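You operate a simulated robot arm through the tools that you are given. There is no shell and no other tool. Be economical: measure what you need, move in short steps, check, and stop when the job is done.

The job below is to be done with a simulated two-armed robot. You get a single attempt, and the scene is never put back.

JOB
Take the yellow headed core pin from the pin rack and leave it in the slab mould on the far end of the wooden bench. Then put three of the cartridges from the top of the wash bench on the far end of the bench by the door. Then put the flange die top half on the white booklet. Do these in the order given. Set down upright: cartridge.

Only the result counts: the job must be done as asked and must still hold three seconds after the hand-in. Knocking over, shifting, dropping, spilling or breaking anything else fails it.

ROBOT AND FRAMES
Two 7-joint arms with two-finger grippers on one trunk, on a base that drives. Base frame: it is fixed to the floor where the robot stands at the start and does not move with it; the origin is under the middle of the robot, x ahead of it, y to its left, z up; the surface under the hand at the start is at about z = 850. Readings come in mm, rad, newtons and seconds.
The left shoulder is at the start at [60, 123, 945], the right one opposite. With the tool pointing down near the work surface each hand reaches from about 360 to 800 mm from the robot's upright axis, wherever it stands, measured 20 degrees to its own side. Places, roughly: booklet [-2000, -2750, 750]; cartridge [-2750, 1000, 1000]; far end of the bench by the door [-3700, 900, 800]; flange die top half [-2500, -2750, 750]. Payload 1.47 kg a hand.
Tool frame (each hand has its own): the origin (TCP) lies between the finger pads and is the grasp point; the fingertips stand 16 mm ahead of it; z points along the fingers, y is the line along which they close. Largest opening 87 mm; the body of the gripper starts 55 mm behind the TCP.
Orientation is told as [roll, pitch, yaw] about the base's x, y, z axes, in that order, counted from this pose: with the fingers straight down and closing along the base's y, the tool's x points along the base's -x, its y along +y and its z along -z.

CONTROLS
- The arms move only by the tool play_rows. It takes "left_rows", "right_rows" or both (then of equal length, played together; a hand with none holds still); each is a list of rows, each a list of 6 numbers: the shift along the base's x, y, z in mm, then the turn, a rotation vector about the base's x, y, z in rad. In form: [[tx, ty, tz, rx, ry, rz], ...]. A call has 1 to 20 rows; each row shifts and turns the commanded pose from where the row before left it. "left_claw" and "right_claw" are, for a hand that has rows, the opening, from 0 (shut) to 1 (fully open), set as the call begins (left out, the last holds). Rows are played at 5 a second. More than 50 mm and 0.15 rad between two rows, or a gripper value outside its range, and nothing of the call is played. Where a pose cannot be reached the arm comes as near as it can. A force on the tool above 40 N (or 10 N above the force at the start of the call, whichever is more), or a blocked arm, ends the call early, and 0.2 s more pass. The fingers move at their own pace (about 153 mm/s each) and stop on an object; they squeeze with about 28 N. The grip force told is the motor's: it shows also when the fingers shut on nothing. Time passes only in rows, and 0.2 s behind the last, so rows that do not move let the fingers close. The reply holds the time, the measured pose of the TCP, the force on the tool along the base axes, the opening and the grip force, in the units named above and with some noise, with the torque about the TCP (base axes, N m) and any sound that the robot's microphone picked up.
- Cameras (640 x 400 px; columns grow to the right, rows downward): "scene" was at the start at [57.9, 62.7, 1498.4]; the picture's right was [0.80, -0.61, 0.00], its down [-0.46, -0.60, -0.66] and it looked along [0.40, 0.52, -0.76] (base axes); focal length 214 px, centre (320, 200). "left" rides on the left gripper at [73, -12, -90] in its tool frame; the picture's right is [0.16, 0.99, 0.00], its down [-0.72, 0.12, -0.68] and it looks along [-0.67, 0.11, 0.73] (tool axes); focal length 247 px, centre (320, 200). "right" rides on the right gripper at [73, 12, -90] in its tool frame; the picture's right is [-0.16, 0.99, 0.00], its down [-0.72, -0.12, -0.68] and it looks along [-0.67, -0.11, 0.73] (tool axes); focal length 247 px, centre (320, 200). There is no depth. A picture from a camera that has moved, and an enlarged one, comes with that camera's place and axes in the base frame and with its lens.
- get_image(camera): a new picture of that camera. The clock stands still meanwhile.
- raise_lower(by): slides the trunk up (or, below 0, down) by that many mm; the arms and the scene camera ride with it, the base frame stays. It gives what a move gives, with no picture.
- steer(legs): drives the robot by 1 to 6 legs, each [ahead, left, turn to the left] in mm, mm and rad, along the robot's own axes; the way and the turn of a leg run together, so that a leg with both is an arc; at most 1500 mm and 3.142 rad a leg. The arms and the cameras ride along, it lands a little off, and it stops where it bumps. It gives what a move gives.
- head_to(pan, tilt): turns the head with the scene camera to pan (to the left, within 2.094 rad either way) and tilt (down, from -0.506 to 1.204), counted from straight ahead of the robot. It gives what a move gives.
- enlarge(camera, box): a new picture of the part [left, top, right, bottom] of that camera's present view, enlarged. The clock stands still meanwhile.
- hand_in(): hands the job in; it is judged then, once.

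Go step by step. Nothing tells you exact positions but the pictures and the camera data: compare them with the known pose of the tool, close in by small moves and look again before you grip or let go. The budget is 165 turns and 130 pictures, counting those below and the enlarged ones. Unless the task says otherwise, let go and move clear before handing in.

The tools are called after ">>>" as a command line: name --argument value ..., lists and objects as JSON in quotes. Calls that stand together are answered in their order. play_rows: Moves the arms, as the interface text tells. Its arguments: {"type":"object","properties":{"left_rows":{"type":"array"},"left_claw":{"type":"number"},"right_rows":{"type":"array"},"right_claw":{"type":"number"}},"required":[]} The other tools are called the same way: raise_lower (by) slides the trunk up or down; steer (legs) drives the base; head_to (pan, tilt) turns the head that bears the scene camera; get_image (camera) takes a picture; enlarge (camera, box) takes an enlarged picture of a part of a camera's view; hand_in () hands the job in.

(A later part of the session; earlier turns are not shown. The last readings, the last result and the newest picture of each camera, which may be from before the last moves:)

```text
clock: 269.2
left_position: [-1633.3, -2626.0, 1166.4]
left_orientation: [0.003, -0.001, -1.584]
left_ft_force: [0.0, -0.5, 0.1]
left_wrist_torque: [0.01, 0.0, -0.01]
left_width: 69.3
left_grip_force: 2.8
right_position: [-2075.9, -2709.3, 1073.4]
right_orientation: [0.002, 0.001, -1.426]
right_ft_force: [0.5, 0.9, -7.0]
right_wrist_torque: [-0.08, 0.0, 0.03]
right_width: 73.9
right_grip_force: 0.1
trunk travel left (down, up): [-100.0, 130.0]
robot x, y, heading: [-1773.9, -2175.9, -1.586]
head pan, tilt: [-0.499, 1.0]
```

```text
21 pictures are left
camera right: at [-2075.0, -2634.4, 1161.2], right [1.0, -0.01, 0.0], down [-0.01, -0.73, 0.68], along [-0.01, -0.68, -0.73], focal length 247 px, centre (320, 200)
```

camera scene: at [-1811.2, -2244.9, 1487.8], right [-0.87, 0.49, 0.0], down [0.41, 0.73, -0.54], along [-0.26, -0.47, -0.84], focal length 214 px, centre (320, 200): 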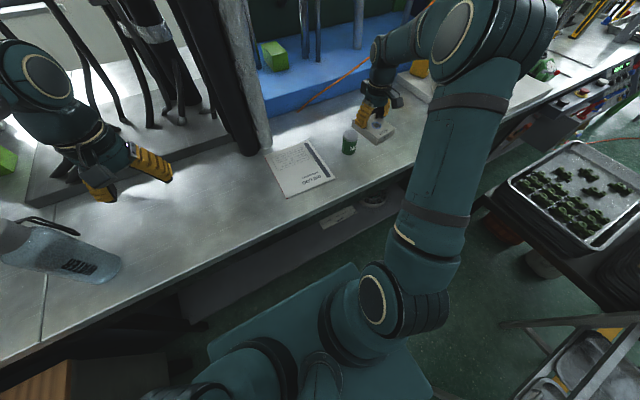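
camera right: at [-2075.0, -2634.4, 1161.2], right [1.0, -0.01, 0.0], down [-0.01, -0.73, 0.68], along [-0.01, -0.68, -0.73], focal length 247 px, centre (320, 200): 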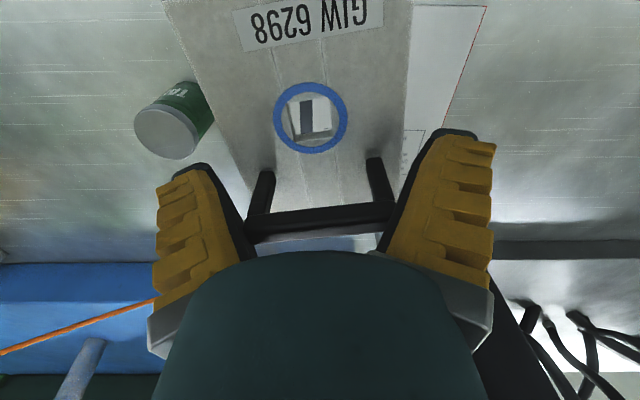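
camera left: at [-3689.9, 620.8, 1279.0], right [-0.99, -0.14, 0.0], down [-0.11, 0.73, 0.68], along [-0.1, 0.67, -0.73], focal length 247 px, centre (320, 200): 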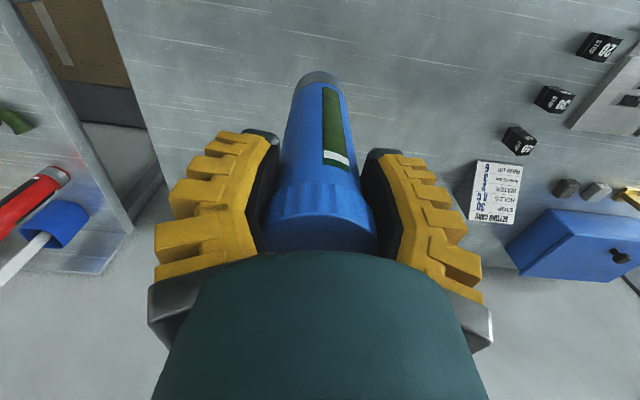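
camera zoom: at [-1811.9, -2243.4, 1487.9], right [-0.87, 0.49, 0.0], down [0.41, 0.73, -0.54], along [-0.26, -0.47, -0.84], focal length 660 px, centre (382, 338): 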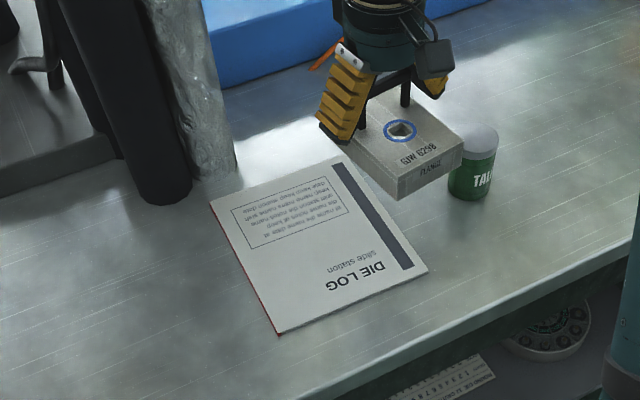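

The die is still hanging on the gripper – the fingers did not open away (width 74). I carry it back over the booklet and set it down again before trying to release.

>>> play_rows --right_rows '[[30, -30, -20, 0, 0, 0], [33, -30, -20, 0, 0, 0], [0, -20, -40, 0, 0, 0], [0, 0, -40, 0, 0, 0], [0, 0, -30, 0, 0, 0], [0, 0, -12, 0, 0, 0], [0, 0, 0, 0, 0, 0]]'

>>> enlarge --camera "right" --box '[140, 80, 500, 280]'

```text
clock: 270.8
left_position: [-1632.9, -2626.7, 1166.1]
left_orientation: [0.0, 0.001, -1.583]
left_ft_force: [-0.4, 0.0, -0.4]
left_wrist_torque: [-0.01, -0.01, -0.01]
left_width: 69.5
left_grip_force: 2.5
right_position: [-2011.0, -2790.3, 912.5]
right_orientation: [0.0, 0.003, -1.424]
right_ft_force: [0.1, -0.7, -5.6]
right_wrist_torque: [-0.05, 0.01, -0.01]
right_width: 73.7
right_grip_force: 0.0
trunk travel left (down, up): [-100.0, 130.0]
robot x, y, heading: [-1779.0, -2173.6, -1.58]
head pan, tilt: [-0.499, 1.0]
```

```text
1.78 times, centred on (320, 180) of right
camera zoom: at [-2011.0, -2715.1, 1000.0], right [1.0, -0.01, 0.0], down [-0.01, -0.73, 0.68], along [-0.01, -0.68, -0.73], focal length 439 px, centre (320, 236)
```

zoom: 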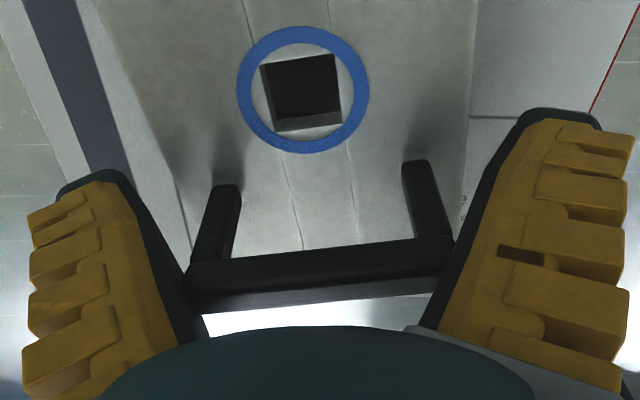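

The pads still touch the bar ends. I lower to contact and command the claw open again with waiting rows.

>>> play_rows --right_rows '[[0, 0, -5, 0, 0, 0], [0, 0, -4, 0, 0, 0], [0, 0, -2, 0, 0, 0], [0, 0, -1, 0, 0, 0], [0, 0, 0, 0, 0, 0], [0, 0, 0, 0, 0, 0], [0, 0, 0, 0, 0, 0], [0, 0, 0, 0, 0, 0]]' --right_claw 1

>>> enlarge --camera "right" --box '[140, 80, 500, 280]'

```text
clock: 272.6
left_position: [-1632.9, -2626.0, 1166.5]
left_orientation: [0.0, 0.002, -1.583]
left_ft_force: [0.2, -0.7, 0.6]
left_wrist_torque: [0.01, 0.02, -0.01]
left_width: 69.2
left_grip_force: 3.3
right_position: [-2011.4, -2790.5, 901.1]
right_orientation: [0.001, -0.001, -1.427]
right_ft_force: [-2.6, -1.6, 12.4]
right_wrist_torque: [0.09, -0.24, -0.18]
right_width: 74.0
right_grip_force: 0.1
trunk travel left (down, up): [-100.0, 130.0]
robot x, y, heading: [-1775.0, -2173.4, -1.574]
head pan, tilt: [-0.499, 1.0]
```

```text
1.78 times, centred on (320, 180) of right
camera zoom: at [-2010.6, -2714.9, 988.6], right [1.0, -0.01, 0.0], down [-0.01, -0.73, 0.68], along [-0.01, -0.68, -0.73], focal length 439 px, centre (320, 236)
```

zoom: 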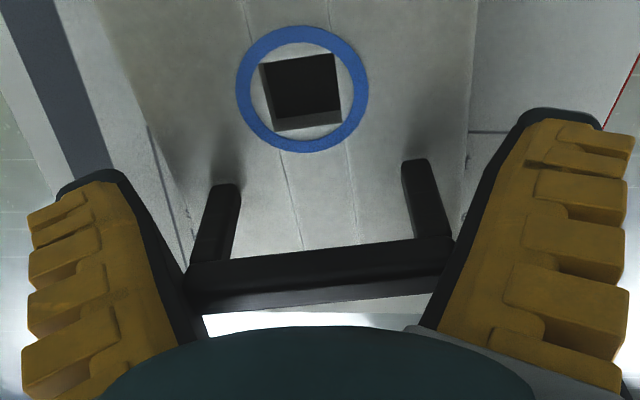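

Tips have spread but the pads still hug the bar ends near the palm. I re-close briefly, then open while easing the hand and wiggling slightly.

>>> play_rows --right_rows '[[0, 0, 1, 0, 0, 0], [0, 0, 0, 0, 0, 0], [0, 0, 0, 0, 0, 0]]' --right_claw 0.3

>>> play_rows --right_rows '[[0, 0, 0, 0, 0, 0], [0, 0, 0, 0, 0, 0], [0, 0, 0, 0, 0, 0], [0, 0, 0, 0, 0, 0]]' --right_claw 1

```text
clock: 273.4
left_position: [-1632.2, -2627.4, 1167.7]
left_orientation: [0.0, -0.001, -1.585]
left_ft_force: [0.5, -0.7, -0.2]
left_wrist_torque: [0.03, -0.01, -0.01]
left_width: 69.3
left_grip_force: 3.0
right_position: [-2011.4, -2788.7, 900.8]
right_orientation: [-0.001, 0.001, -1.424]
right_ft_force: [-3.9, -2.5, 7.0]
right_wrist_torque: [0.11, -0.02, -0.02]
right_width: 76.9
right_grip_force: 28.0
trunk travel left (down, up): [-100.0, 130.0]
robot x, y, heading: [-1779.3, -2173.1, -1.58]
head pan, tilt: [-0.499, 1.0]
```

```text
clock: 274.4
left_position: [-1632.7, -2626.3, 1166.1]
left_orientation: [-0.001, -0.001, -1.584]
left_ft_force: [-0.4, -0.5, -0.2]
left_wrist_torque: [0.03, 0.02, 0.03]
left_width: 69.3
left_grip_force: 2.9
right_position: [-2011.1, -2789.9, 901.3]
right_orientation: [0.0, 0.002, -1.425]
right_ft_force: [-3.0, 0.3, 5.7]
right_wrist_torque: [0.02, -0.12, -0.03]
right_width: 73.8
right_grip_force: 0.0
trunk travel left (down, up): [-100.0, 130.0]
robot x, y, heading: [-1777.1, -2176.3, -1.581]
head pan, tilt: [-0.499, 1.0]
```

>>> enlarge --camera "scene" --box '[270, 110, 334, 160]'

```text
8.00 times, centred on (302, 135) of scene
camera zoom: at [-1811.4, -2244.0, 1487.8], right [-0.87, 0.49, 0.0], down [0.41, 0.73, -0.54], along [-0.26, -0.47, -0.84], focal length 1716 px, centre (464, 720)
```

zoom: 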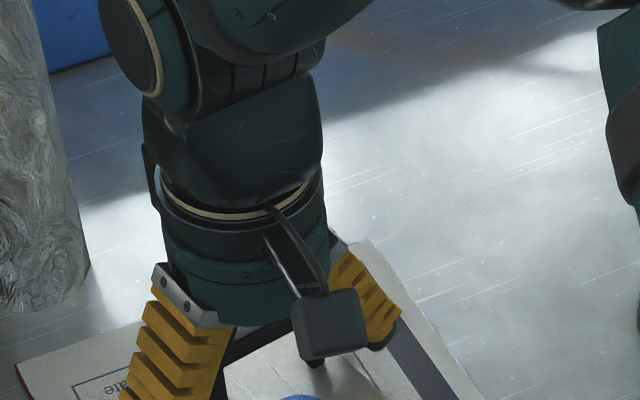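

Interesting: opening reads 74 while closed reads 77, so full opening drive itself seems to clamp the bar near the palm. I try a neutral opening (0.85) and lift slightly.

>>> play_rows --right_rows '[[0, 0, 0, 0, 0, 0], [0, 0, 0, 0, 0, 0], [0, 0, 0, 0, 0, 0], [0, 0, 0, 0, 0, 0]]' --right_claw 0.85

>>> play_rows --right_rows '[[0, 0, 3, 0, 0, 0], [0, 0, 3, 0, 0, 0], [0, 0, 3, 0, 0, 0], [0, 0, 0, 0, 0, 0]]'

>>> enlarge --camera "right" --box '[140, 80, 500, 280]'

```text
clock: 275.4
left_position: [-1633.0, -2626.3, 1167.3]
left_orientation: [-0.001, 0.0, -1.584]
left_ft_force: [-0.1, -0.1, 0.4]
left_wrist_torque: [0.01, -0.01, -0.01]
left_width: 69.3
left_grip_force: 2.5
right_position: [-2010.7, -2789.6, 902.3]
right_orientation: [-0.001, 0.003, -1.424]
right_ft_force: [-2.7, -0.1, 4.1]
right_wrist_torque: [0.02, -0.09, -0.07]
right_width: 74.7
right_grip_force: 1.3
trunk travel left (down, up): [-100.0, 130.0]
robot x, y, heading: [-1779.4, -2173.0, -1.586]
head pan, tilt: [-0.499, 1.0]
```

```text
clock: 276.4
left_position: [-1631.9, -2627.1, 1166.9]
left_orientation: [0.0, 0.002, -1.585]
left_ft_force: [0.1, 0.0, 0.1]
left_wrist_torque: [-0.01, 0.01, 0.03]
left_width: 69.3
left_grip_force: 3.1
right_position: [-2011.7, -2789.5, 910.3]
right_orientation: [0.001, 0.003, -1.424]
right_ft_force: [0.1, -0.8, -6.5]
right_wrist_torque: [-0.05, 0.0, 0.01]
right_width: 75.1
right_grip_force: 1.1
trunk travel left (down, up): [-100.0, 130.0]
robot x, y, heading: [-1775.7, -2172.4, -1.581]
head pan, tilt: [-0.499, 1.0]
```

```text
1.78 times, centred on (320, 180) of right
camera zoom: at [-2010.7, -2715.5, 997.7], right [1.0, -0.01, 0.0], down [-0.01, -0.73, 0.68], along [-0.01, -0.68, -0.73], focal length 439 px, centre (320, 236)
```

zoom: 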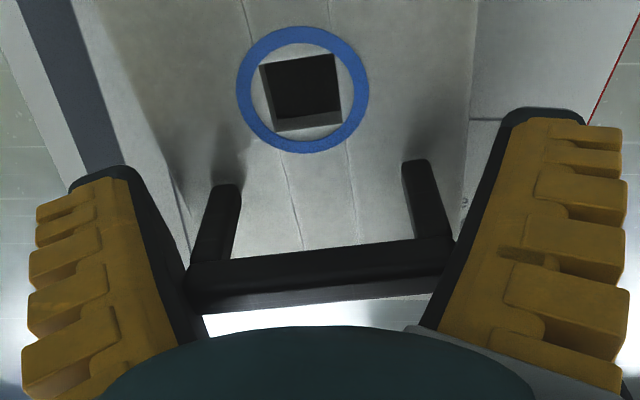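

Still carried. I set it back down, use a neutral 0.93 opening, and wiggle sideways and in yaw before lifting.

>>> play_rows --right_rows '[[0, 0, -5, 0, 0, 0], [0, 0, -4, 0, 0, 0], [0, 0, -2, 0, 0, 0], [3, 0, 0, 0, 0, 0], [-6, 0, 0, 0, 0, 0], [3, 0, 0, 0, 0, 0.06], [0, 0, 0, 0, 0, -0.12], [0, 0, 0, 0, 0, 0.06], [0, 0, 3, 0, 0, 0], [0, 0, 4, 0, 0, 0], [0, 0, 4, 0, 0, 0], [0, 0, 0, 0, 0, 0]]' --right_claw 0.93

```text
clock: 279.0
left_position: [-1632.2, -2627.0, 1167.4]
left_orientation: [-0.001, 0.001, -1.585]
left_ft_force: [0.4, 0.5, 0.0]
left_wrist_torque: [-0.01, -0.02, 0.01]
left_width: 69.3
left_grip_force: 2.8
right_position: [-2011.3, -2789.7, 909.0]
right_orientation: [-0.002, 0.002, -1.423]
right_ft_force: [-0.3, -0.1, -6.7]
right_wrist_torque: [-0.06, -0.02, -0.05]
right_width: 74.5
right_grip_force: 0.1
trunk travel left (down, up): [-100.0, 130.0]
robot x, y, heading: [-1779.3, -2175.5, -1.583]
head pan, tilt: [-0.499, 1.0]
```

Still hooked. I try pressing the hand down a few millimetres with the claw fully open so the pads shift on the handle, then lift gently.

>>> play_rows --right_rows '[[0, 0, -5, 0, 0, 0], [0, 0, -4, 0, 0, 0], [0, 0, -2, 0, 0, 0], [0, 0, -2, 0, 0, 0], [0, 0, -2, 0, 0, 0], [0, 0, -2, 0, 0, 0], [0, 0, 0, 0, 0, 0]]' --right_claw 1

>>> play_rows --right_rows '[[0, 0, 4, 0, 0, 0], [0, 0, 4, 0, 0, 0], [0, 0, 4, 0, 0, 0], [0, 0, 4, 0, 0, 0], [0, 0, 0, 0, 0, 0]]' --right_claw 1

```text
clock: 280.3
left_position: [-1632.0, -2625.5, 1166.1]
left_orientation: [0.001, -0.001, -1.585]
left_ft_force: [-0.4, -0.3, -0.3]
left_wrist_torque: [0.01, -0.01, -0.01]
left_width: 69.4
left_grip_force: 3.3
right_position: [-2010.3, -2793.1, 900.8]
right_orientation: [-0.001, -0.011, -1.424]
right_ft_force: [-0.1, 5.8, 15.4]
right_wrist_torque: [0.12, 0.02, -0.11]
right_width: 74.3
right_grip_force: 0.0
trunk travel left (down, up): [-100.0, 130.0]
robot x, y, heading: [-1779.6, -2175.1, -1.582]
head pan, tilt: [-0.499, 1.0]
stopped in row 6 (right hand): the force on the tool passed its limit at 44 N (the readings are from after the stop); the commanded pose is now the measured one
```

```text
clock: 281.5
left_position: [-1632.8, -2627.9, 1166.9]
left_orientation: [0.0, 0.001, -1.585]
left_ft_force: [0.1, 0.9, 0.6]
left_wrist_torque: [0.0, -0.01, -0.01]
left_width: 69.1
left_grip_force: 2.8
right_position: [-2011.3, -2792.0, 913.9]
right_orientation: [-0.002, -0.007, -1.426]
right_ft_force: [0.8, -0.8, -6.0]
right_wrist_torque: [-0.07, -0.03, 0.02]
right_width: 74.2
right_grip_force: 0.0
trunk travel left (down, up): [-100.0, 130.0]
robot x, y, heading: [-1777.9, -2177.0, -1.58]
head pan, tilt: [-0.499, 1.0]
```

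It's held rigidly both ways. I look closely at both contact spots.

>>> enlarge --camera "right" --box '[180, 160, 300, 260]'

>>> enlarge --camera "right" --box '[350, 140, 470, 260]'

>>> enlarge --camera "left" --box '[320, 0, 640, 200]'

```text
4.00 times, centred on (240, 210) of right
camera zoom: at [-2010.8, -2717.2, 1001.0], right [1.0, -0.01, 0.0], down [-0.01, -0.73, 0.69], along [-0.01, -0.69, -0.73], focal length 988 px, centre (640, 160)
```

zoom: 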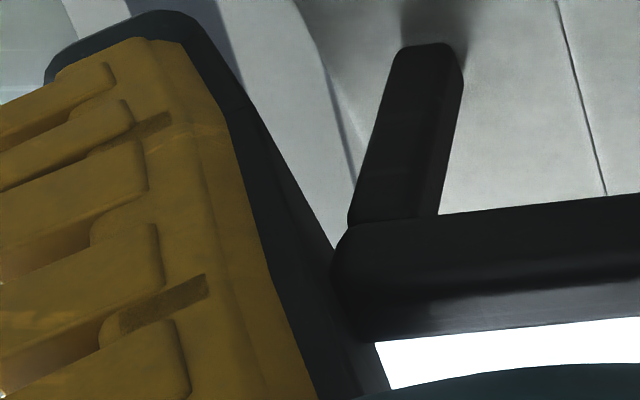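

```text
3.33 times, centred on (410, 200) of right
camera zoom: at [-2010.8, -2717.2, 1001.0], right [1.0, -0.01, 0.0], down [-0.01, -0.73, 0.69], along [-0.01, -0.69, -0.73], focal length 823 px, centre (20, 200)
```

zoom: 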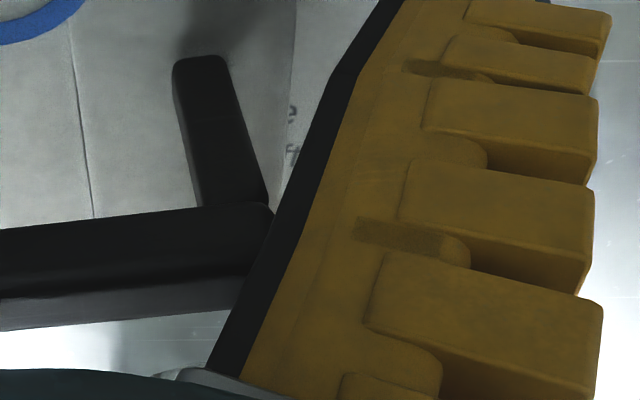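

```text
2.00 times, centred on (480, 100) of left
camera zoom: at [-1643.9, -2554.3, 1256.6], right [0.99, 0.14, 0.0], down [0.11, -0.73, 0.68], along [0.1, -0.67, -0.73], focal length 494 px, centre (0, 400)
```

zoom: 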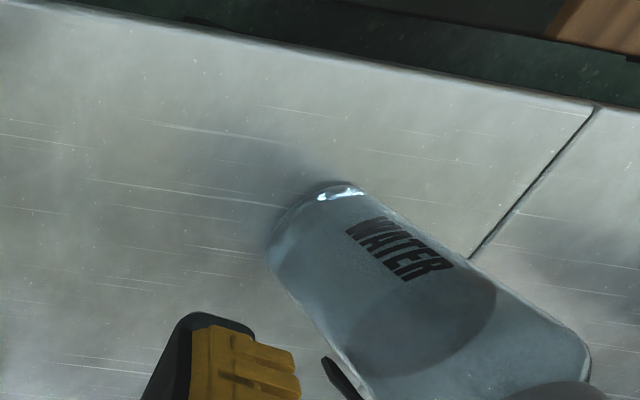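

The bar is jammed in the V near the palm; separating sideways should free it, as that needs no sliding. I press the die down so friction holds it, then shift the hand a few mm sideways with the claw open.

>>> play_rows --right_rows '[[0, 0, -6, 0, 0, 0], [0, 0, -5, 0, 0, 0], [0, 0, -2, 0, 0, 0], [0, 0, -1.5, 0, 0, 0], [4, 0, 0, 0, 0, 0], [4, 0, 0, 0, 0, 0], [0, 0, 0, 0, 0, 0]]' --right_claw 1

```text
clock: 283.1
left_position: [-1633.0, -2628.2, 1166.8]
left_orientation: [0.0, 0.0, -1.584]
left_ft_force: [-0.1, -0.7, -0.1]
left_wrist_torque: [-0.03, 0.03, -0.04]
left_width: 69.0
left_grip_force: 2.8
right_position: [-2002.9, -2792.4, 900.8]
right_orientation: [-0.002, -0.01, -1.426]
right_ft_force: [-2.6, -0.3, 1.7]
right_wrist_torque: [0.03, -0.17, -0.04]
right_width: 74.2
right_grip_force: 0.0
trunk travel left (down, up): [-100.0, 130.0]
robot x, y, heading: [-1776.0, -2174.1, -1.578]
head pan, tilt: [-0.499, 1.0]
```

Not enough friction. I'll use the left hand as a lateral stop against the block's right (+x) side: closed fingers, tilted to come in from +x. First I bring it nearby.

>>> play_rows --left_rows '[[-30, -15, -10, 0, 0.1, 0], [-30, -15, -15, 0, 0.1, 0], [-32, -15, -20, 0, 0.1, 0], [-32, -15, -22, 0, 0.1, 0], [-32, -15, -22, 0, 0.1, 0], [-32, -15, -22, 0, 0.1, 0], [-32, -16, -22, 0, 0.1, 0], [-30, -16, -22, 0, 0, 0], [0, 0, 0, 0, 0, 0]]' --left_claw 0

>>> get_image --camera "scene"

```text
clock: 285.1
left_position: [-1882.3, -2752.7, 1011.4]
left_orientation: [-0.699, -0.009, -1.581]
left_ft_force: [0.9, 0.0, -0.2]
left_wrist_torque: [0.02, -0.01, 0.04]
left_width: 0.0
left_grip_force: 28.8
right_position: [-2003.8, -2793.2, 901.8]
right_orientation: [-0.002, -0.011, -1.425]
right_ft_force: [2.0, -1.2, 2.7]
right_wrist_torque: [0.02, 0.11, -0.11]
right_width: 74.2
right_grip_force: 0.1
trunk travel left (down, up): [-100.0, 130.0]
robot x, y, heading: [-1773.4, -2171.9, -1.581]
head pan, tilt: [-0.499, 1.0]
```

```text
13 pictures are left
camera scene: at [-1811.2, -2244.3, 1487.8], right [-0.87, 0.49, 0.0], down [0.41, 0.73, -0.54], along [-0.26, -0.47, -0.84], focal length 214 px, centre (320, 200)
```

scene: 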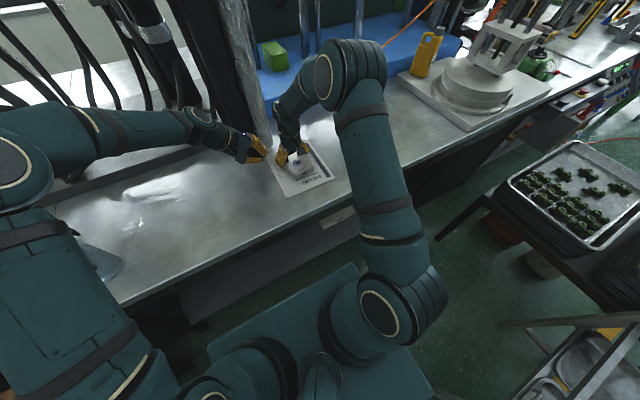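

The left hand is well placed. I lower it to bench level beside the block (y≈-2745), then advance toward the block until touch.

>>> play_rows --left_rows '[[-5, 8, -40, 0, 0, 0], [0, 0, -40, 0, 0, 0], [0, 0, -35, 0, 0, 0], [0, 0, -15, 0, 0, 0], [-15, 0, 0, 0, 0, 0], [-15, 0, 0, 0, 0, 0], [-10, 0, 0, 0, 0, 0], [0, 0, 0, 0, 0, 0]]'

>>> enlarge --camera "scene" --box '[230, 110, 358, 210]'

```text
clock: 286.9
left_position: [-1927.7, -2740.2, 882.4]
left_orientation: [-0.699, -0.008, -1.582]
left_ft_force: [-0.4, 0.6, -1.1]
left_wrist_torque: [0.01, -0.01, 0.0]
left_width: 0.1
left_grip_force: 28.3
right_position: [-2003.8, -2792.0, 899.4]
right_orientation: [-0.004, -0.011, -1.426]
right_ft_force: [-1.4, -0.1, 5.7]
right_wrist_torque: [0.02, -0.11, -0.03]
right_width: 74.3
right_grip_force: 0.1
trunk travel left (down, up): [-100.0, 130.0]
robot x, y, heading: [-1779.9, -2176.2, -1.583]
head pan, tilt: [-0.499, 1.0]
```

```text
4.00 times, centred on (294, 160) of scene
camera zoom: at [-1811.3, -2244.1, 1487.8], right [-0.87, 0.49, 0.0], down [0.41, 0.73, -0.54], along [-0.26, -0.47, -0.84], focal length 858 px, centre (424, 360)
```

zoom: 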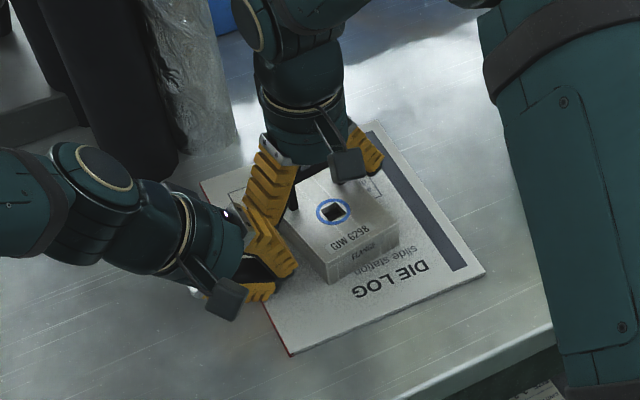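

Left fingers are right beside the block. I advance until contact, then move the right hand +x with its claw open.

>>> play_rows --left_rows '[[-5, 0, 0, 0, 0, 0], [-5, 0, 0, 0, 0, 0], [-3, 0, 0, 0, 0, 0], [-3, 0, 0, 0, 0, 0], [-2, 0, 0, 0, 0, 0], [0, 0, 0, 0, 0, 0]]'

>>> play_rows --right_rows '[[3, 0, 0, 0, 0, 0], [3, 0, 0, 0, 0, 0], [3, 0, 0, 0, 0, 0], [0, 0, 0, 0, 0, 0]]' --right_claw 1

```text
clock: 288.3
left_position: [-1943.6, -2739.4, 880.4]
left_orientation: [-0.696, -0.006, -1.583]
left_ft_force: [13.7, 3.6, -0.6]
left_wrist_torque: [-0.01, 0.03, 0.1]
left_width: 0.0
left_grip_force: 28.0
right_position: [-2004.5, -2791.1, 901.4]
right_orientation: [-0.004, -0.01, -1.428]
right_ft_force: [-8.8, -2.9, 5.3]
right_wrist_torque: [0.08, -0.44, 0.29]
right_width: 74.7
right_grip_force: 0.1
trunk travel left (down, up): [-100.0, 130.0]
robot x, y, heading: [-1776.3, -2172.7, -1.585]
head pan, tilt: [-0.499, 1.0]
```

```text
clock: 289.3
left_position: [-1947.1, -2740.9, 881.2]
left_orientation: [-0.698, -0.009, -1.584]
left_ft_force: [17.0, 3.2, -3.8]
left_wrist_torque: [0.03, 0.01, 0.18]
left_width: 0.1
left_grip_force: 27.9
right_position: [-1991.9, -2792.8, 900.6]
right_orientation: [0.0, -0.009, -1.426]
right_ft_force: [-16.8, -5.3, 10.9]
right_wrist_torque: [0.01, -0.28, 0.25]
right_width: 89.7
right_grip_force: 0.0
trunk travel left (down, up): [-100.0, 130.0]
robot x, y, heading: [-1780.9, -2172.8, -1.585]
head pan, tilt: [-0.499, 1.0]
```

The fingers snapped open (width 89.7). I ease both hands apart sideways, then lift the right hand slowly, watching force.

>>> play_rows --left_rows '[[3, 0, 0, 0, 0, 0], [4, 0, 0, 0, 0, 0], [0, 0, 0, 0, 0, 0], [0, 0, 0, 0, 0, 0]]' --right_rows '[[-2, 0, 0, 0, 0, 0], [-2, 0, 0, 0, 0, 0], [-2, 0, 0, 0, 0, 0], [0, 0, 0, 0, 0, 0]]' --right_claw 1

>>> get_image --camera "right"

```text
clock: 290.3
left_position: [-1940.1, -2740.9, 882.4]
left_orientation: [-0.7, -0.007, -1.581]
left_ft_force: [0.1, -0.7, -0.3]
left_wrist_torque: [0.02, 0.0, -0.01]
left_width: 0.0
left_grip_force: 27.9
right_position: [-1999.9, -2793.0, 900.0]
right_orientation: [0.0, -0.006, -1.422]
right_ft_force: [2.0, 0.7, -1.3]
right_wrist_torque: [-0.02, -0.28, 0.01]
right_width: 80.3
right_grip_force: 0.1
trunk travel left (down, up): [-100.0, 130.0]
robot x, y, heading: [-1774.7, -2172.1, -1.586]
head pan, tilt: [-0.499, 1.0]
```

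```text
11 pictures are left
camera right: at [-1999.4, -2716.8, 987.1], right [1.0, -0.01, 0.0], down [-0.01, -0.73, 0.69], along [-0.01, -0.69, -0.73], focal length 247 px, centre (320, 200)
```

right: 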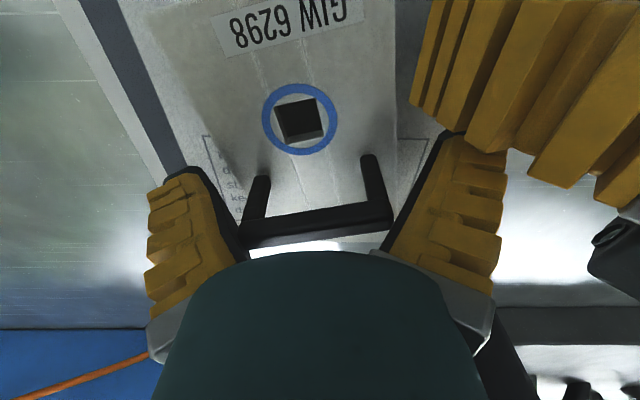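

Now a gentle trial lift.

>>> play_rows --right_rows '[[0, 0, 2, 0, 0, 0], [0, 0, 3, 0, 0, 0], [0, 0, 3, 0, 0, 0], [0, 0, 0, 0, 0, 0]]' --right_claw 1

```text
clock: 291.3
left_position: [-1938.8, -2740.1, 881.1]
left_orientation: [-0.7, -0.01, -1.582]
left_ft_force: [-0.7, -0.8, -0.2]
left_wrist_torque: [0.01, 0.0, -0.01]
left_width: 0.1
left_grip_force: 28.2
right_position: [-2001.1, -2792.6, 907.3]
right_orientation: [-0.003, -0.01, -1.427]
right_ft_force: [0.3, 0.7, -3.0]
right_wrist_torque: [-0.03, -0.2, 0.0]
right_width: 84.0
right_grip_force: 0.1
trunk travel left (down, up): [-100.0, 130.0]
robot x, y, heading: [-1775.2, -2172.9, -1.579]
head pan, tilt: [-0.499, 1.0]
```

Only the -x side is still clinging (half weight, torque). I lower back and nudge the hand -x while pressing lightly, then lift again.

>>> play_rows --right_rows '[[0, 0, -4, 0, 0, 0], [0, 0, -3, 0, 0, 0], [-2, 0, -1, 0, 0, 0], [-2, 0, 0, 0, 0, 0], [2, 0, 0, 0, 0, 0], [0, 0, 2, 0, 0, 0], [0, 0, 3, 0, 0, 0], [0, 0, 3, 0, 0, 0], [0, 0, 0, 0, 0, 0]]' --right_claw 1

```text
clock: 293.3
left_position: [-1939.1, -2741.1, 881.5]
left_orientation: [-0.701, -0.01, -1.582]
left_ft_force: [0.4, -0.5, -0.4]
left_wrist_torque: [0.02, -0.01, -0.02]
left_width: 0.0
left_grip_force: 28.5
right_position: [-2002.4, -2790.6, 908.3]
right_orientation: [-0.002, -0.009, -1.427]
right_ft_force: [0.7, -0.1, -3.8]
right_wrist_torque: [-0.04, -0.19, 0.0]
right_width: 83.9
right_grip_force: 0.1
trunk travel left (down, up): [-100.0, 130.0]
robot x, y, heading: [-1780.0, -2173.2, -1.582]
head pan, tilt: [-0.499, 1.0]
```

I continue the lift slowly so the die tilts and slides off the remaining finger.

>>> play_rows --right_rows '[[0, 0, 3, 0, 0, 0], [0, 0, 3, 0, 0, 0], [0, 0, 0, 0, 0, 0]]' --right_claw 1

>>> get_image --camera "right"

```text
clock: 294.1
left_position: [-1939.0, -2741.6, 881.0]
left_orientation: [-0.699, -0.01, -1.58]
left_ft_force: [0.0, -0.9, 0.3]
left_wrist_torque: [0.0, 0.0, -0.02]
left_width: 0.1
left_grip_force: 27.7
right_position: [-2002.4, -2792.8, 914.2]
right_orientation: [-0.003, -0.007, -1.427]
right_ft_force: [0.9, -0.1, -5.1]
right_wrist_torque: [-0.06, -0.15, -0.02]
right_width: 86.4
right_grip_force: 0.2
trunk travel left (down, up): [-100.0, 130.0]
robot x, y, heading: [-1776.2, -2175.0, -1.582]
head pan, tilt: [-0.499, 1.0]
```

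```text
10 pictures are left
camera right: at [-2001.4, -2717.3, 1000.8], right [1.0, -0.01, 0.0], down [-0.01, -0.73, 0.69], along [-0.01, -0.69, -0.73], focal length 247 px, centre (320, 200)
```

right: 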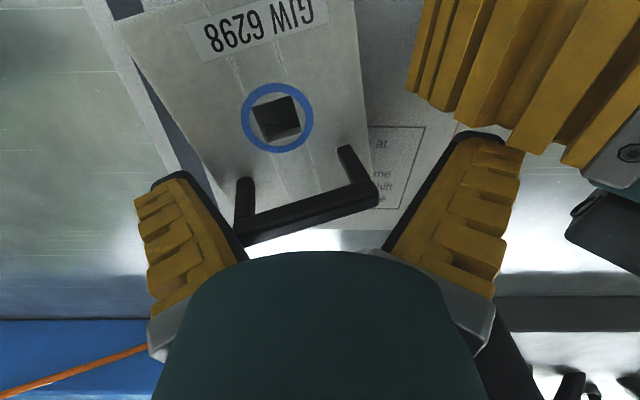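

The die now hangs only from the -x finger. I set it flat again, then press its front top with the left fingertips to pin it, so the right hand can pull away in -x.

>>> play_rows --right_rows '[[0, 0, -5, 0, 0, 0], [0, 0, -5, 0, 0, 0], [0, 0, -3, 0, 0, 0], [0, 0, 0, 0, 0, 0]]' --left_rows '[[5, 2, 20, 0, 0, 0], [0, 3, 30, 0, 0, 0], [-20, 0, 0, 0, 0, 0], [-17, 0, 0, 0, 0, 0]]'

>>> play_rows --left_rows '[[0, 0, -12, 0, 0, 0], [0, 0, -8, 0, 0, 0], [0, 0, -3, 0, 0, 0], [0, 0, -2, 0, 0, 0], [0, 0, -2, 0, 0, 0], [0, 0, 0, 0, 0, 0]]'

>>> enlarge --camera "scene" --box '[230, 110, 358, 210]'

```text
clock: 295.1
left_position: [-1970.8, -2734.5, 931.5]
left_orientation: [-0.701, -0.009, -1.58]
left_ft_force: [-0.5, -0.8, 0.7]
left_wrist_torque: [0.04, 0.01, 0.01]
left_width: 0.4
left_grip_force: 27.9
right_position: [-2002.4, -2793.3, 899.7]
right_orientation: [-0.003, -0.009, -1.428]
right_ft_force: [-3.0, 0.2, 2.6]
right_wrist_torque: [-0.1, -0.31, -0.09]
right_width: 83.7
right_grip_force: 0.1
trunk travel left (down, up): [-100.0, 130.0]
robot x, y, heading: [-1778.3, -2173.6, -1.583]
head pan, tilt: [-0.499, 1.0]
```

```text
clock: 296.5
left_position: [-1970.8, -2736.9, 903.9]
left_orientation: [-0.701, -0.009, -1.581]
left_ft_force: [0.1, 0.6, 0.5]
left_wrist_torque: [0.04, 0.02, -0.01]
left_width: 0.0
left_grip_force: 27.8
right_position: [-2003.6, -2792.3, 901.1]
right_orientation: [-0.001, -0.008, -1.425]
right_ft_force: [-2.5, -0.5, 2.1]
right_wrist_torque: [-0.05, -0.22, 0.01]
right_width: 83.4
right_grip_force: 0.0
trunk travel left (down, up): [-100.0, 130.0]
robot x, y, heading: [-1780.8, -2175.6, -1.583]
head pan, tilt: [-0.499, 1.0]
```

```text
4.00 times, centred on (294, 160) of scene
camera zoom: at [-1811.5, -2244.3, 1487.8], right [-0.87, 0.49, 0.0], down [0.41, 0.73, -0.54], along [-0.26, -0.47, -0.84], focal length 858 px, centre (424, 360)
```

zoom: 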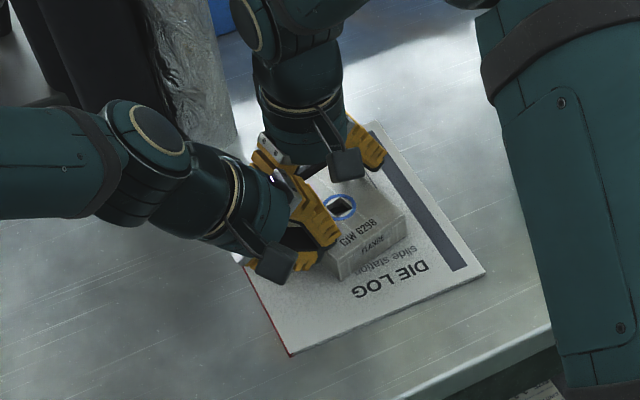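

Left tip is over the block. I press down until firm, then pull the right hand -x.

>>> play_rows --left_rows '[[0, 0, -3, 0, 0, 0], [0, 0, -3, 0, 0, 0], [0, 0, -2, 0, 0, 0], [0, 0, 0, 0, 0, 0]]'

```text
clock: 297.5
left_position: [-1970.7, -2735.3, 896.1]
left_orientation: [-0.698, -0.01, -1.583]
left_ft_force: [-0.3, -0.3, -1.3]
left_wrist_torque: [0.0, 0.0, 0.0]
left_width: 0.2
left_grip_force: 28.0
right_position: [-2001.9, -2793.2, 901.6]
right_orientation: [-0.002, -0.01, -1.426]
right_ft_force: [-2.9, -0.3, 1.4]
right_wrist_torque: [0.02, -0.21, -0.03]
right_width: 83.6
right_grip_force: 0.0
trunk travel left (down, up): [-100.0, 130.0]
robot x, y, heading: [-1778.6, -2175.3, -1.588]
head pan, tilt: [-0.499, 1.0]
```

>>> play_rows --left_rows '[[0, 0, -3, 0, 0, 0], [0, 0, -2, 0, 0, 0], [0, 0, -2, 0, 0, 0], [0, 0, -2, 0, 0, 0], [0, 0, -2, 0, 0, 0], [0, 0, 0, 0, 0, 0]]'

```text
clock: 298.4
left_position: [-1971.8, -2736.0, 893.9]
left_orientation: [-0.707, -0.013, -1.583]
left_ft_force: [9.5, 7.5, 15.9]
left_wrist_torque: [0.17, 0.13, 0.03]
left_width: 6.2
left_grip_force: 27.8
right_position: [-2003.3, -2793.3, 901.6]
right_orientation: [-0.005, -0.01, -1.426]
right_ft_force: [-4.0, -3.6, -0.7]
right_wrist_torque: [0.14, -0.36, 0.08]
right_width: 83.7
right_grip_force: 0.0
trunk travel left (down, up): [-100.0, 130.0]
robot x, y, heading: [-1776.4, -2172.8, -1.58]
head pan, tilt: [-0.499, 1.0]
stopped in row 4 (left hand): the force on the tool passed its limit at 42 N (the readings are from after the stop); the commanded pose is now the measured one
```

Left is pressing (~18 N). Now the right hand moves -x with claw open.

>>> play_rows --right_rows '[[-3, 0, 0, 0, 0, 0], [-3, 0, 0, 0, 0, 0], [-3, 0, 0, 0, 0, 0], [0, 0, 0, 0, 0, 0]]' --right_claw 1

>>> get_image --camera "right"

```text
clock: 299.4
left_position: [-1971.8, -2736.4, 894.1]
left_orientation: [-0.706, -0.013, -1.582]
left_ft_force: [-3.4, 1.1, 26.2]
left_wrist_torque: [0.07, 0.25, -0.39]
left_width: 0.0
left_grip_force: 28.4
right_position: [-2009.1, -2792.4, 902.7]
right_orientation: [-0.003, -0.01, -1.424]
right_ft_force: [5.4, -3.7, -5.3]
right_wrist_torque: [0.13, -0.2, 0.06]
right_width: 79.1
right_grip_force: 0.0
trunk travel left (down, up): [-100.0, 130.0]
robot x, y, heading: [-1776.3, -2175.1, -1.584]
head pan, tilt: [-0.499, 1.0]
```

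```text
8 pictures are left
camera right: at [-2008.9, -2716.4, 988.9], right [1.0, -0.01, 0.0], down [-0.01, -0.73, 0.69], along [-0.01, -0.69, -0.73], focal length 247 px, centre (320, 200)
```

right: 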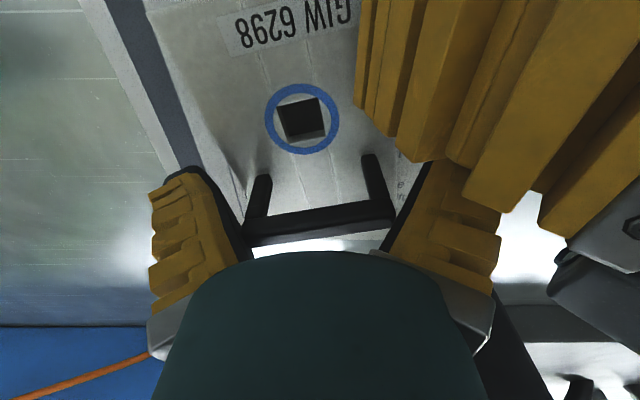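

With the left pressing 26 N, I now simply lift the right hand.

>>> play_rows --right_rows '[[0, 0, 3, 0, 0, 0], [0, 0, 3, 0, 0, 0], [0, 0, 4, 0, 0, 0], [0, 0, 4, 0, 0, 0], [0, 0, 0, 0, 0, 0]]' --right_claw 1

```text
clock: 300.6
left_position: [-1971.6, -2736.1, 893.8]
left_orientation: [-0.706, -0.015, -1.581]
left_ft_force: [-4.3, -6.2, 28.9]
left_wrist_torque: [-0.3, 0.38, 0.03]
left_width: 0.0
left_grip_force: 27.2
right_position: [-2007.8, -2791.5, 915.0]
right_orientation: [-0.001, -0.008, -1.423]
right_ft_force: [11.2, 9.2, -18.7]
right_wrist_torque: [-0.13, -0.12, -0.31]
right_width: 79.0
right_grip_force: 0.0
trunk travel left (down, up): [-100.0, 130.0]
robot x, y, heading: [-1781.6, -2174.4, -1.587]
head pan, tilt: [-0.499, 1.0]
```

Strong pull (19 N) but still clinging; I add sideways motion while pulling.

>>> play_rows --right_rows '[[4, 0, 1, 0, 0, 0], [4, 0, 1, 0, 0, 0], [4, 0, 1, 0, 0, 0], [4, 0, 1, 0, 0, 0], [0, 0, 0, 0, 0, 0]]' --right_claw 1

```text
clock: 301.8
left_position: [-1971.4, -2737.2, 892.8]
left_orientation: [-0.702, -0.014, -1.579]
left_ft_force: [17.9, -3.5, 27.8]
left_wrist_torque: [-0.31, 0.88, 1.01]
left_width: 0.0
left_grip_force: 28.2
right_position: [-1997.9, -2793.0, 918.9]
right_orientation: [-0.004, -0.01, -1.428]
right_ft_force: [-15.7, 9.0, -17.1]
right_wrist_torque: [-0.38, -0.03, -0.09]
right_width: 83.4
right_grip_force: 0.0
trunk travel left (down, up): [-100.0, 130.0]
robot x, y, heading: [-1778.1, -2175.1, -1.581]
head pan, tilt: [-0.499, 1.0]
```

The remaining hook is on the -x finger and must be pushed off toward +x relative to it. I'll clear the left hand, then turn the right hand -90° so that finger faces the robot, where the left hand can act as a stop.

>>> play_rows --left_rows '[[10, 5, 30, 0, 0, 0], [20, 15, 30, 0, -0.1, 0], [20, 20, 25, 0, -0.15, 0], [20, 25, 10, 0, -0.15, 0], [10, 30, 0, 0, -0.15, 0], [0, 30, 0, 0, -0.15, 0], [0, 20, 0, -0.14, 0, 0], [0, 0, 0, -0.14, 0, 0], [0, 0, 0, -0.14, 0, 0], [0, 0, 0, -0.14, 0, 0], [0, 0, 0, -0.14, 0, 0], [0, 0, 0, 0, 0, 0]]'

>>> play_rows --right_rows '[[-8, 0, 10, 0, 0, 0], [0, 0, 15, 0, 0, 0], [0, 0, 15, 0, 0, 0], [0, 0, 0, 0, 0, 0]]' --right_claw 1

>>> get_image --camera "right"

```text
clock: 304.6
left_position: [-1854.4, -2618.3, 979.8]
left_orientation: [-0.024, -0.658, -1.461]
left_ft_force: [0.2, -0.1, -0.2]
left_wrist_torque: [0.02, 0.02, 0.02]
left_width: 0.1
left_grip_force: 27.8
right_position: [-1995.3, -2792.1, 917.7]
right_orientation: [-0.002, -0.008, -1.423]
right_ft_force: [0.2, -0.2, -6.8]
right_wrist_torque: [-0.03, -0.11, 0.0]
right_width: 87.0
right_grip_force: 0.0
trunk travel left (down, up): [-100.0, 130.0]
robot x, y, heading: [-1778.0, -2172.9, -1.583]
head pan, tilt: [-0.499, 1.0]
stopped in row 12 (left hand): the arm was blocked; the commanded pose is now the measured one
```

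```text
clock: 305.6
left_position: [-1855.7, -2617.8, 980.0]
left_orientation: [-0.025, -0.662, -1.462]
left_ft_force: [-0.1, 0.9, 0.1]
left_wrist_torque: [0.02, -0.02, 0.01]
left_width: 0.0
left_grip_force: 28.0
right_position: [-2000.8, -2793.1, 958.6]
right_orientation: [-0.001, -0.009, -1.424]
right_ft_force: [0.2, -0.3, -6.3]
right_wrist_torque: [0.0, -0.11, 0.0]
right_width: 87.0
right_grip_force: 0.1
trunk travel left (down, up): [-100.0, 130.0]
robot x, y, heading: [-1778.6, -2171.6, -1.585]
head pan, tilt: [-0.499, 1.0]
```

```text
7 pictures are left
camera right: at [-2001.1, -2717.5, 1045.6], right [1.0, -0.01, 0.0], down [-0.01, -0.73, 0.69], along [-0.01, -0.69, -0.73], focal length 247 px, centre (320, 200)
```

right: 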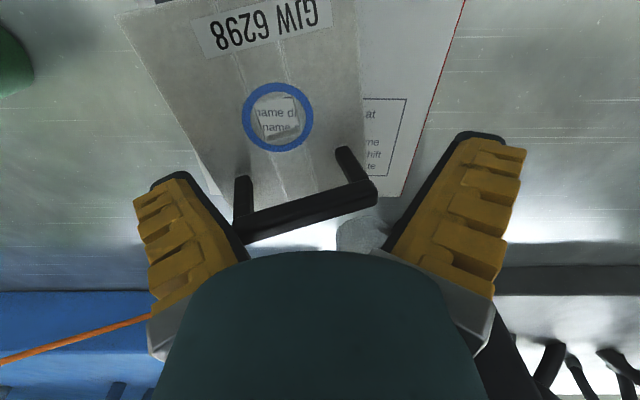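

The die hangs from one finger only, at full opening. I turn the right hand by -1.57 about vertical, in small steps.

>>> play_rows --right_rows '[[0, 0, 2, 0, 0, -0.13], [0, 0, 0, 0, 0, -0.13], [0, 0, 0, 0, 0, -0.13], [0, 0, 0, 0, 0, -0.13], [0, 0, 0, 0, 0, -0.13], [0, 0, 0, 0, 0, -0.13], [0, 0, 0, 0, 0, -0.13], [0, 0, 0, 0, 0, -0.13], [0, 0, 0, 0, 0, -0.13], [0, 0, 0, 0, 0, -0.13], [0, 0, 0, 0, 0, -0.13], [0, 0, 0, 0, 0, -0.13], [0, 0, 0, 0, 0, 0]]' --right_claw 1

>>> enlarge --camera "scene" --box '[200, 90, 360, 210]'

```text
clock: 308.4
left_position: [-1855.5, -2618.2, 979.4]
left_orientation: [-0.025, -0.662, -1.464]
left_ft_force: [-0.2, 0.3, 0.0]
left_wrist_torque: [-0.04, -0.02, 0.01]
left_width: 0.1
left_grip_force: 27.9
right_position: [-2002.3, -2792.7, 961.7]
right_orientation: [0.0, -0.01, -2.986]
right_ft_force: [0.2, 0.4, -6.3]
right_wrist_torque: [-0.11, 0.03, -0.03]
right_width: 86.9
right_grip_force: 0.0
trunk travel left (down, up): [-100.0, 130.0]
robot x, y, heading: [-1776.4, -2170.7, -1.589]
head pan, tilt: [-0.499, 1.0]
```

```text
3.33 times, centred on (280, 150) of scene
camera zoom: at [-1811.4, -2245.0, 1487.8], right [-0.87, 0.49, 0.0], down [0.41, 0.73, -0.54], along [-0.26, -0.47, -0.84], focal length 715 px, centre (453, 367)
```

zoom: 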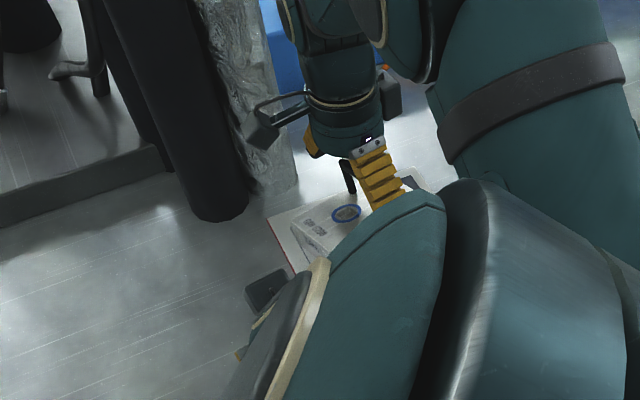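

The turn worked; the clinging finger now faces the robot (+y). I set the die down on the booklet at hand centre (-2037,-2787).

>>> play_rows --right_rows '[[-18, 3, -10, 0, 0, 0], [-17, 3, -15, 0, 0, 0], [0, 0, -15, 0, 0, 0], [0, 0, -10, 0, 0, 0], [0, 0, -6, 0, 0, 0], [0, 0, -4, 0, 0, 0], [0, 0, 0, 0, 0, 0]]' --right_claw 1

>>> get_image --camera "right"

```text
clock: 310.0
left_position: [-1855.2, -2617.3, 980.3]
left_orientation: [-0.025, -0.659, -1.463]
left_ft_force: [-0.5, -0.4, -0.2]
left_wrist_torque: [-0.06, 0.03, 0.01]
left_width: 0.0
left_grip_force: 28.4
right_position: [-2037.9, -2786.8, 901.9]
right_orientation: [-0.002, -0.01, -2.984]
right_ft_force: [0.0, 1.8, 2.2]
right_wrist_torque: [-0.24, -0.06, 0.02]
right_width: 84.2
right_grip_force: 0.1
trunk travel left (down, up): [-100.0, 130.0]
robot x, y, heading: [-1779.6, -2172.0, -1.582]
head pan, tilt: [-0.499, 1.0]
```

```text
5 pictures are left
camera right: at [-1963.2, -2786.0, 988.6], right [0.0, -1.0, 0.0], down [-0.73, 0.0, 0.69], along [-0.69, 0.0, -0.73], focal length 247 px, centre (320, 200)
```

right: 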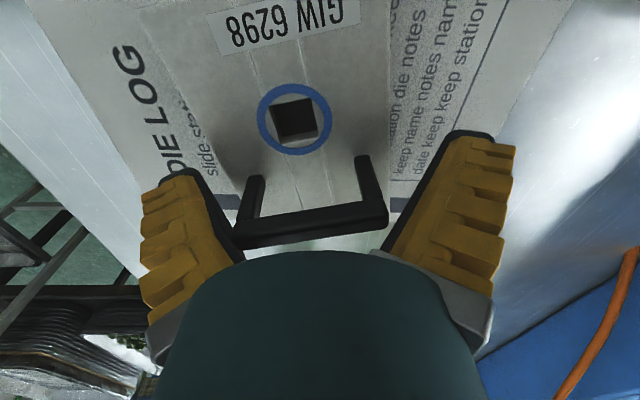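

The die lies flat well inside the booklet; the +y finger is the one clinging. I bring the left hand's closed fingers to the block's +y face.

>>> play_rows --left_rows '[[-36, -12, -5, 0, 0, 0], [-36, -12, -5, 0, 0, 0], [-36, -12, -5, 0, 0, 0], [-34, -12, -5, 0, 0, 0], [0, 0, -35, 0, 0, 0], [0, 0, -30, 0, 0, 0], [0, 0, -11, 0, 0, 0], [0, -15, 0, 0, 0, 0], [0, -12, 0, 0, 0, 0], [0, 0, 0, 0, 0, 0]]'

>>> get_image --camera "right"

```text
clock: 310.8
left_position: [-1892.1, -2630.7, 965.0]
left_orientation: [0.019, -0.626, -1.42]
left_ft_force: [0.1, -0.5, 0.7]
left_wrist_torque: [0.01, 0.0, 0.03]
left_width: 0.0
left_grip_force: 27.2
right_position: [-2081.9, -2776.0, 892.5]
right_orientation: [-0.017, -0.01, -3.067]
right_ft_force: [1.8, 4.0, 24.7]
right_wrist_torque: [0.67, 0.08, -0.09]
right_width: 88.7
right_grip_force: 0.1
trunk travel left (down, up): [-100.0, 130.0]
robot x, y, heading: [-1775.2, -2173.0, -1.579]
head pan, tilt: [-0.499, 1.0]
stopped in row 3 (right hand): the force on the tool passed its limit at 64 N (the readings are from after the stop); the commanded pose is now the measured one
```

```text
4 pictures are left
camera right: at [-2007.2, -2782.6, 980.0], right [-0.08, -1.0, -0.02], down [-0.72, 0.05, 0.69], along [-0.69, 0.07, -0.72], focal length 247 px, centre (320, 200)
```

right: 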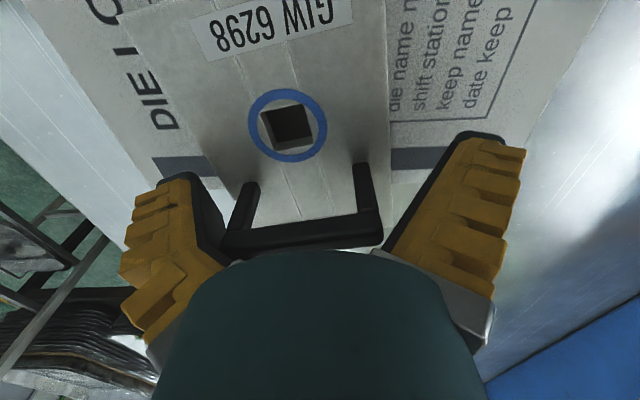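

The left arm bumped the right arm and pushed it about 45 mm; I back the left hand off immediately and ease the right hand up a little to see whether the die is free.

>>> play_rows --left_rows '[[20, 8, 5, 0, 0, 0], [30, 10, 10, 0, 0, 0], [30, 10, 10, 0, 0, 0], [0, 0, 0, 0, 0, 0]]'

>>> play_rows --right_rows '[[0, 0, 4, 0, 0, 0], [0, 0, 4, 0, 0, 0], [0, 0, 4, 0, 0, 0], [0, 0, 3, 0, 0, 0], [0, 0, 3, 0, 0, 0], [0, 0, 0, 0, 0, 0]]' --right_claw 1

```text
clock: 311.7
left_position: [-1803.2, -2606.1, 984.7]
left_orientation: [0.024, -0.621, -1.406]
left_ft_force: [0.0, -0.7, 0.0]
left_wrist_torque: [-0.01, -0.02, -0.02]
left_width: 0.2
left_grip_force: 28.0
right_position: [-2082.3, -2777.7, 892.9]
right_orientation: [-0.015, -0.013, -3.064]
right_ft_force: [1.4, 4.6, 20.4]
right_wrist_torque: [0.36, 0.03, -0.07]
right_width: 88.1
right_grip_force: 0.1
trunk travel left (down, up): [-100.0, 130.0]
robot x, y, heading: [-1776.5, -2177.2, -1.579]
head pan, tilt: [-0.499, 1.0]
stopped in row 4 (right hand): the force on the tool passed its limit at 41 N (the readings are from after the stop); the commanded pose is now the measured one
```

```text
clock: 313.1
left_position: [-1804.0, -2606.8, 984.5]
left_orientation: [0.027, -0.62, -1.407]
left_ft_force: [-0.4, 0.0, -0.3]
left_wrist_torque: [0.01, 0.01, 0.0]
left_width: 0.1
left_grip_force: 27.9
right_position: [-2081.7, -2778.1, 908.1]
right_orientation: [-0.021, -0.01, -3.065]
right_ft_force: [0.1, -1.2, -3.9]
right_wrist_torque: [-0.23, 0.0, -0.03]
right_width: 83.8
right_grip_force: 0.1
trunk travel left (down, up): [-100.0, 130.0]
robot x, y, heading: [-1773.5, -2174.0, -1.583]
head pan, tilt: [-0.499, 1.0]
```

Still hooked on the +y finger. I reorient the left hand to the earlier, collision-free approach (pointing -x and down from the +x side) and set the die flat again.

>>> play_rows --left_rows '[[-8, -8, 5, 0.124, 0, 0], [-8, -8, 5, 0.124, 0, 0], [-8, -8, 5, 0.124, 0, 0], [-8, -8, 5, 0.124, 0, 0], [-8, -8, 5, 0.124, 0, 0], [-10, -8, 0, 0, 0.14, 0], [-10, -8, 0, 0, 0.14, 0], [-10, -8, 0, 0, 0.14, 0], [-10, -8, 0, 0, 0.14, 0], [-10, -8, 0, 0, 0.14, 0], [0, 0, 0, 0, 0, 0]]'

>>> play_rows --right_rows '[[0, 0, -4, 0, 0, 0], [0, 0, -3, 0, 0, 0], [0, 0, 0, 0, 0, 0]]' --right_claw 1

```text
clock: 315.5
left_position: [-1895.9, -2686.5, 1010.6]
left_orientation: [-0.574, 0.078, -1.463]
left_ft_force: [0.8, -0.7, -0.6]
left_wrist_torque: [0.03, 0.0, 0.0]
left_width: 0.0
left_grip_force: 27.6
right_position: [-2081.6, -2778.0, 909.6]
right_orientation: [-0.02, -0.01, -3.066]
right_ft_force: [0.4, 0.0, -2.2]
right_wrist_torque: [-0.17, -0.01, 0.02]
right_width: 84.9
right_grip_force: 0.0
trunk travel left (down, up): [-100.0, 130.0]
robot x, y, heading: [-1776.5, -2171.6, -1.582]
head pan, tilt: [-0.499, 1.0]
```

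```text
clock: 316.3
left_position: [-1894.3, -2687.3, 1011.0]
left_orientation: [-0.574, 0.077, -1.465]
left_ft_force: [-0.3, -0.1, -0.7]
left_wrist_torque: [0.01, -0.02, 0.01]
left_width: 0.0
left_grip_force: 28.1
right_position: [-2082.8, -2778.3, 901.6]
right_orientation: [-0.02, -0.011, -3.065]
right_ft_force: [-0.5, 2.5, 1.4]
right_wrist_torque: [-0.23, 0.01, -0.03]
right_width: 83.2
right_grip_force: 0.1
trunk travel left (down, up): [-100.0, 130.0]
robot x, y, heading: [-1776.1, -2178.2, -1.58]
head pan, tilt: [-0.499, 1.0]
```

Left is at a good tilt. I move it to the block's +y side just beside the right finger, then down.

>>> play_rows --left_rows '[[-32, -2, -10, 0, 0, 0], [-32, -2, -13, 0, 0, 0], [-32, -2, -14, 0, 0, 0], [-30, -2, -14, 0, 0, 0], [0, 0, -30, 0, 0, 0], [0, 0, -30, 0, 0, 0], [0, 0, -22, 0, 0, 0], [-12, 0, 0, 0, 0, 0], [0, 0, 0, 0, 0, 0]]'

>>> get_image --camera "right"

```text
clock: 318.3
left_position: [-2033.4, -2695.1, 877.5]
left_orientation: [-0.574, 0.078, -1.462]
left_ft_force: [4.3, -1.4, 7.6]
left_wrist_torque: [-0.11, -0.24, 0.01]
left_width: 0.0
left_grip_force: 27.3
right_position: [-2082.6, -2778.4, 901.0]
right_orientation: [-0.02, -0.014, -3.064]
right_ft_force: [-1.6, 0.4, -0.6]
right_wrist_torque: [-0.22, 0.01, 0.03]
right_width: 82.3
right_grip_force: 0.0
trunk travel left (down, up): [-100.0, 130.0]
robot x, y, heading: [-1778.7, -2178.3, -1.58]
head pan, tilt: [-0.499, 1.0]
```

```text
3 pictures are left
camera right: at [-2007.0, -2784.1, 988.2], right [-0.08, -1.0, -0.02], down [-0.72, 0.05, 0.69], along [-0.69, 0.07, -0.72], focal length 247 px, centre (320, 200)
```

right: 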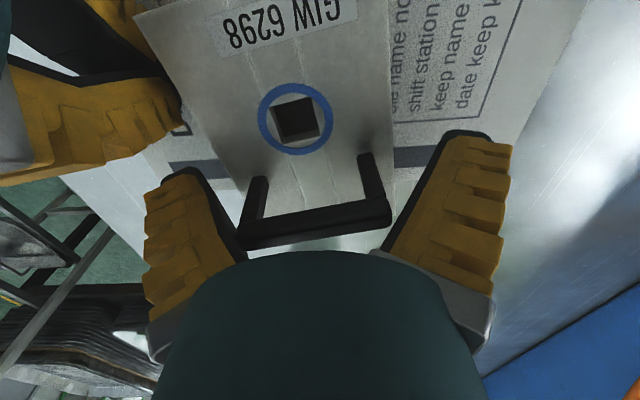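

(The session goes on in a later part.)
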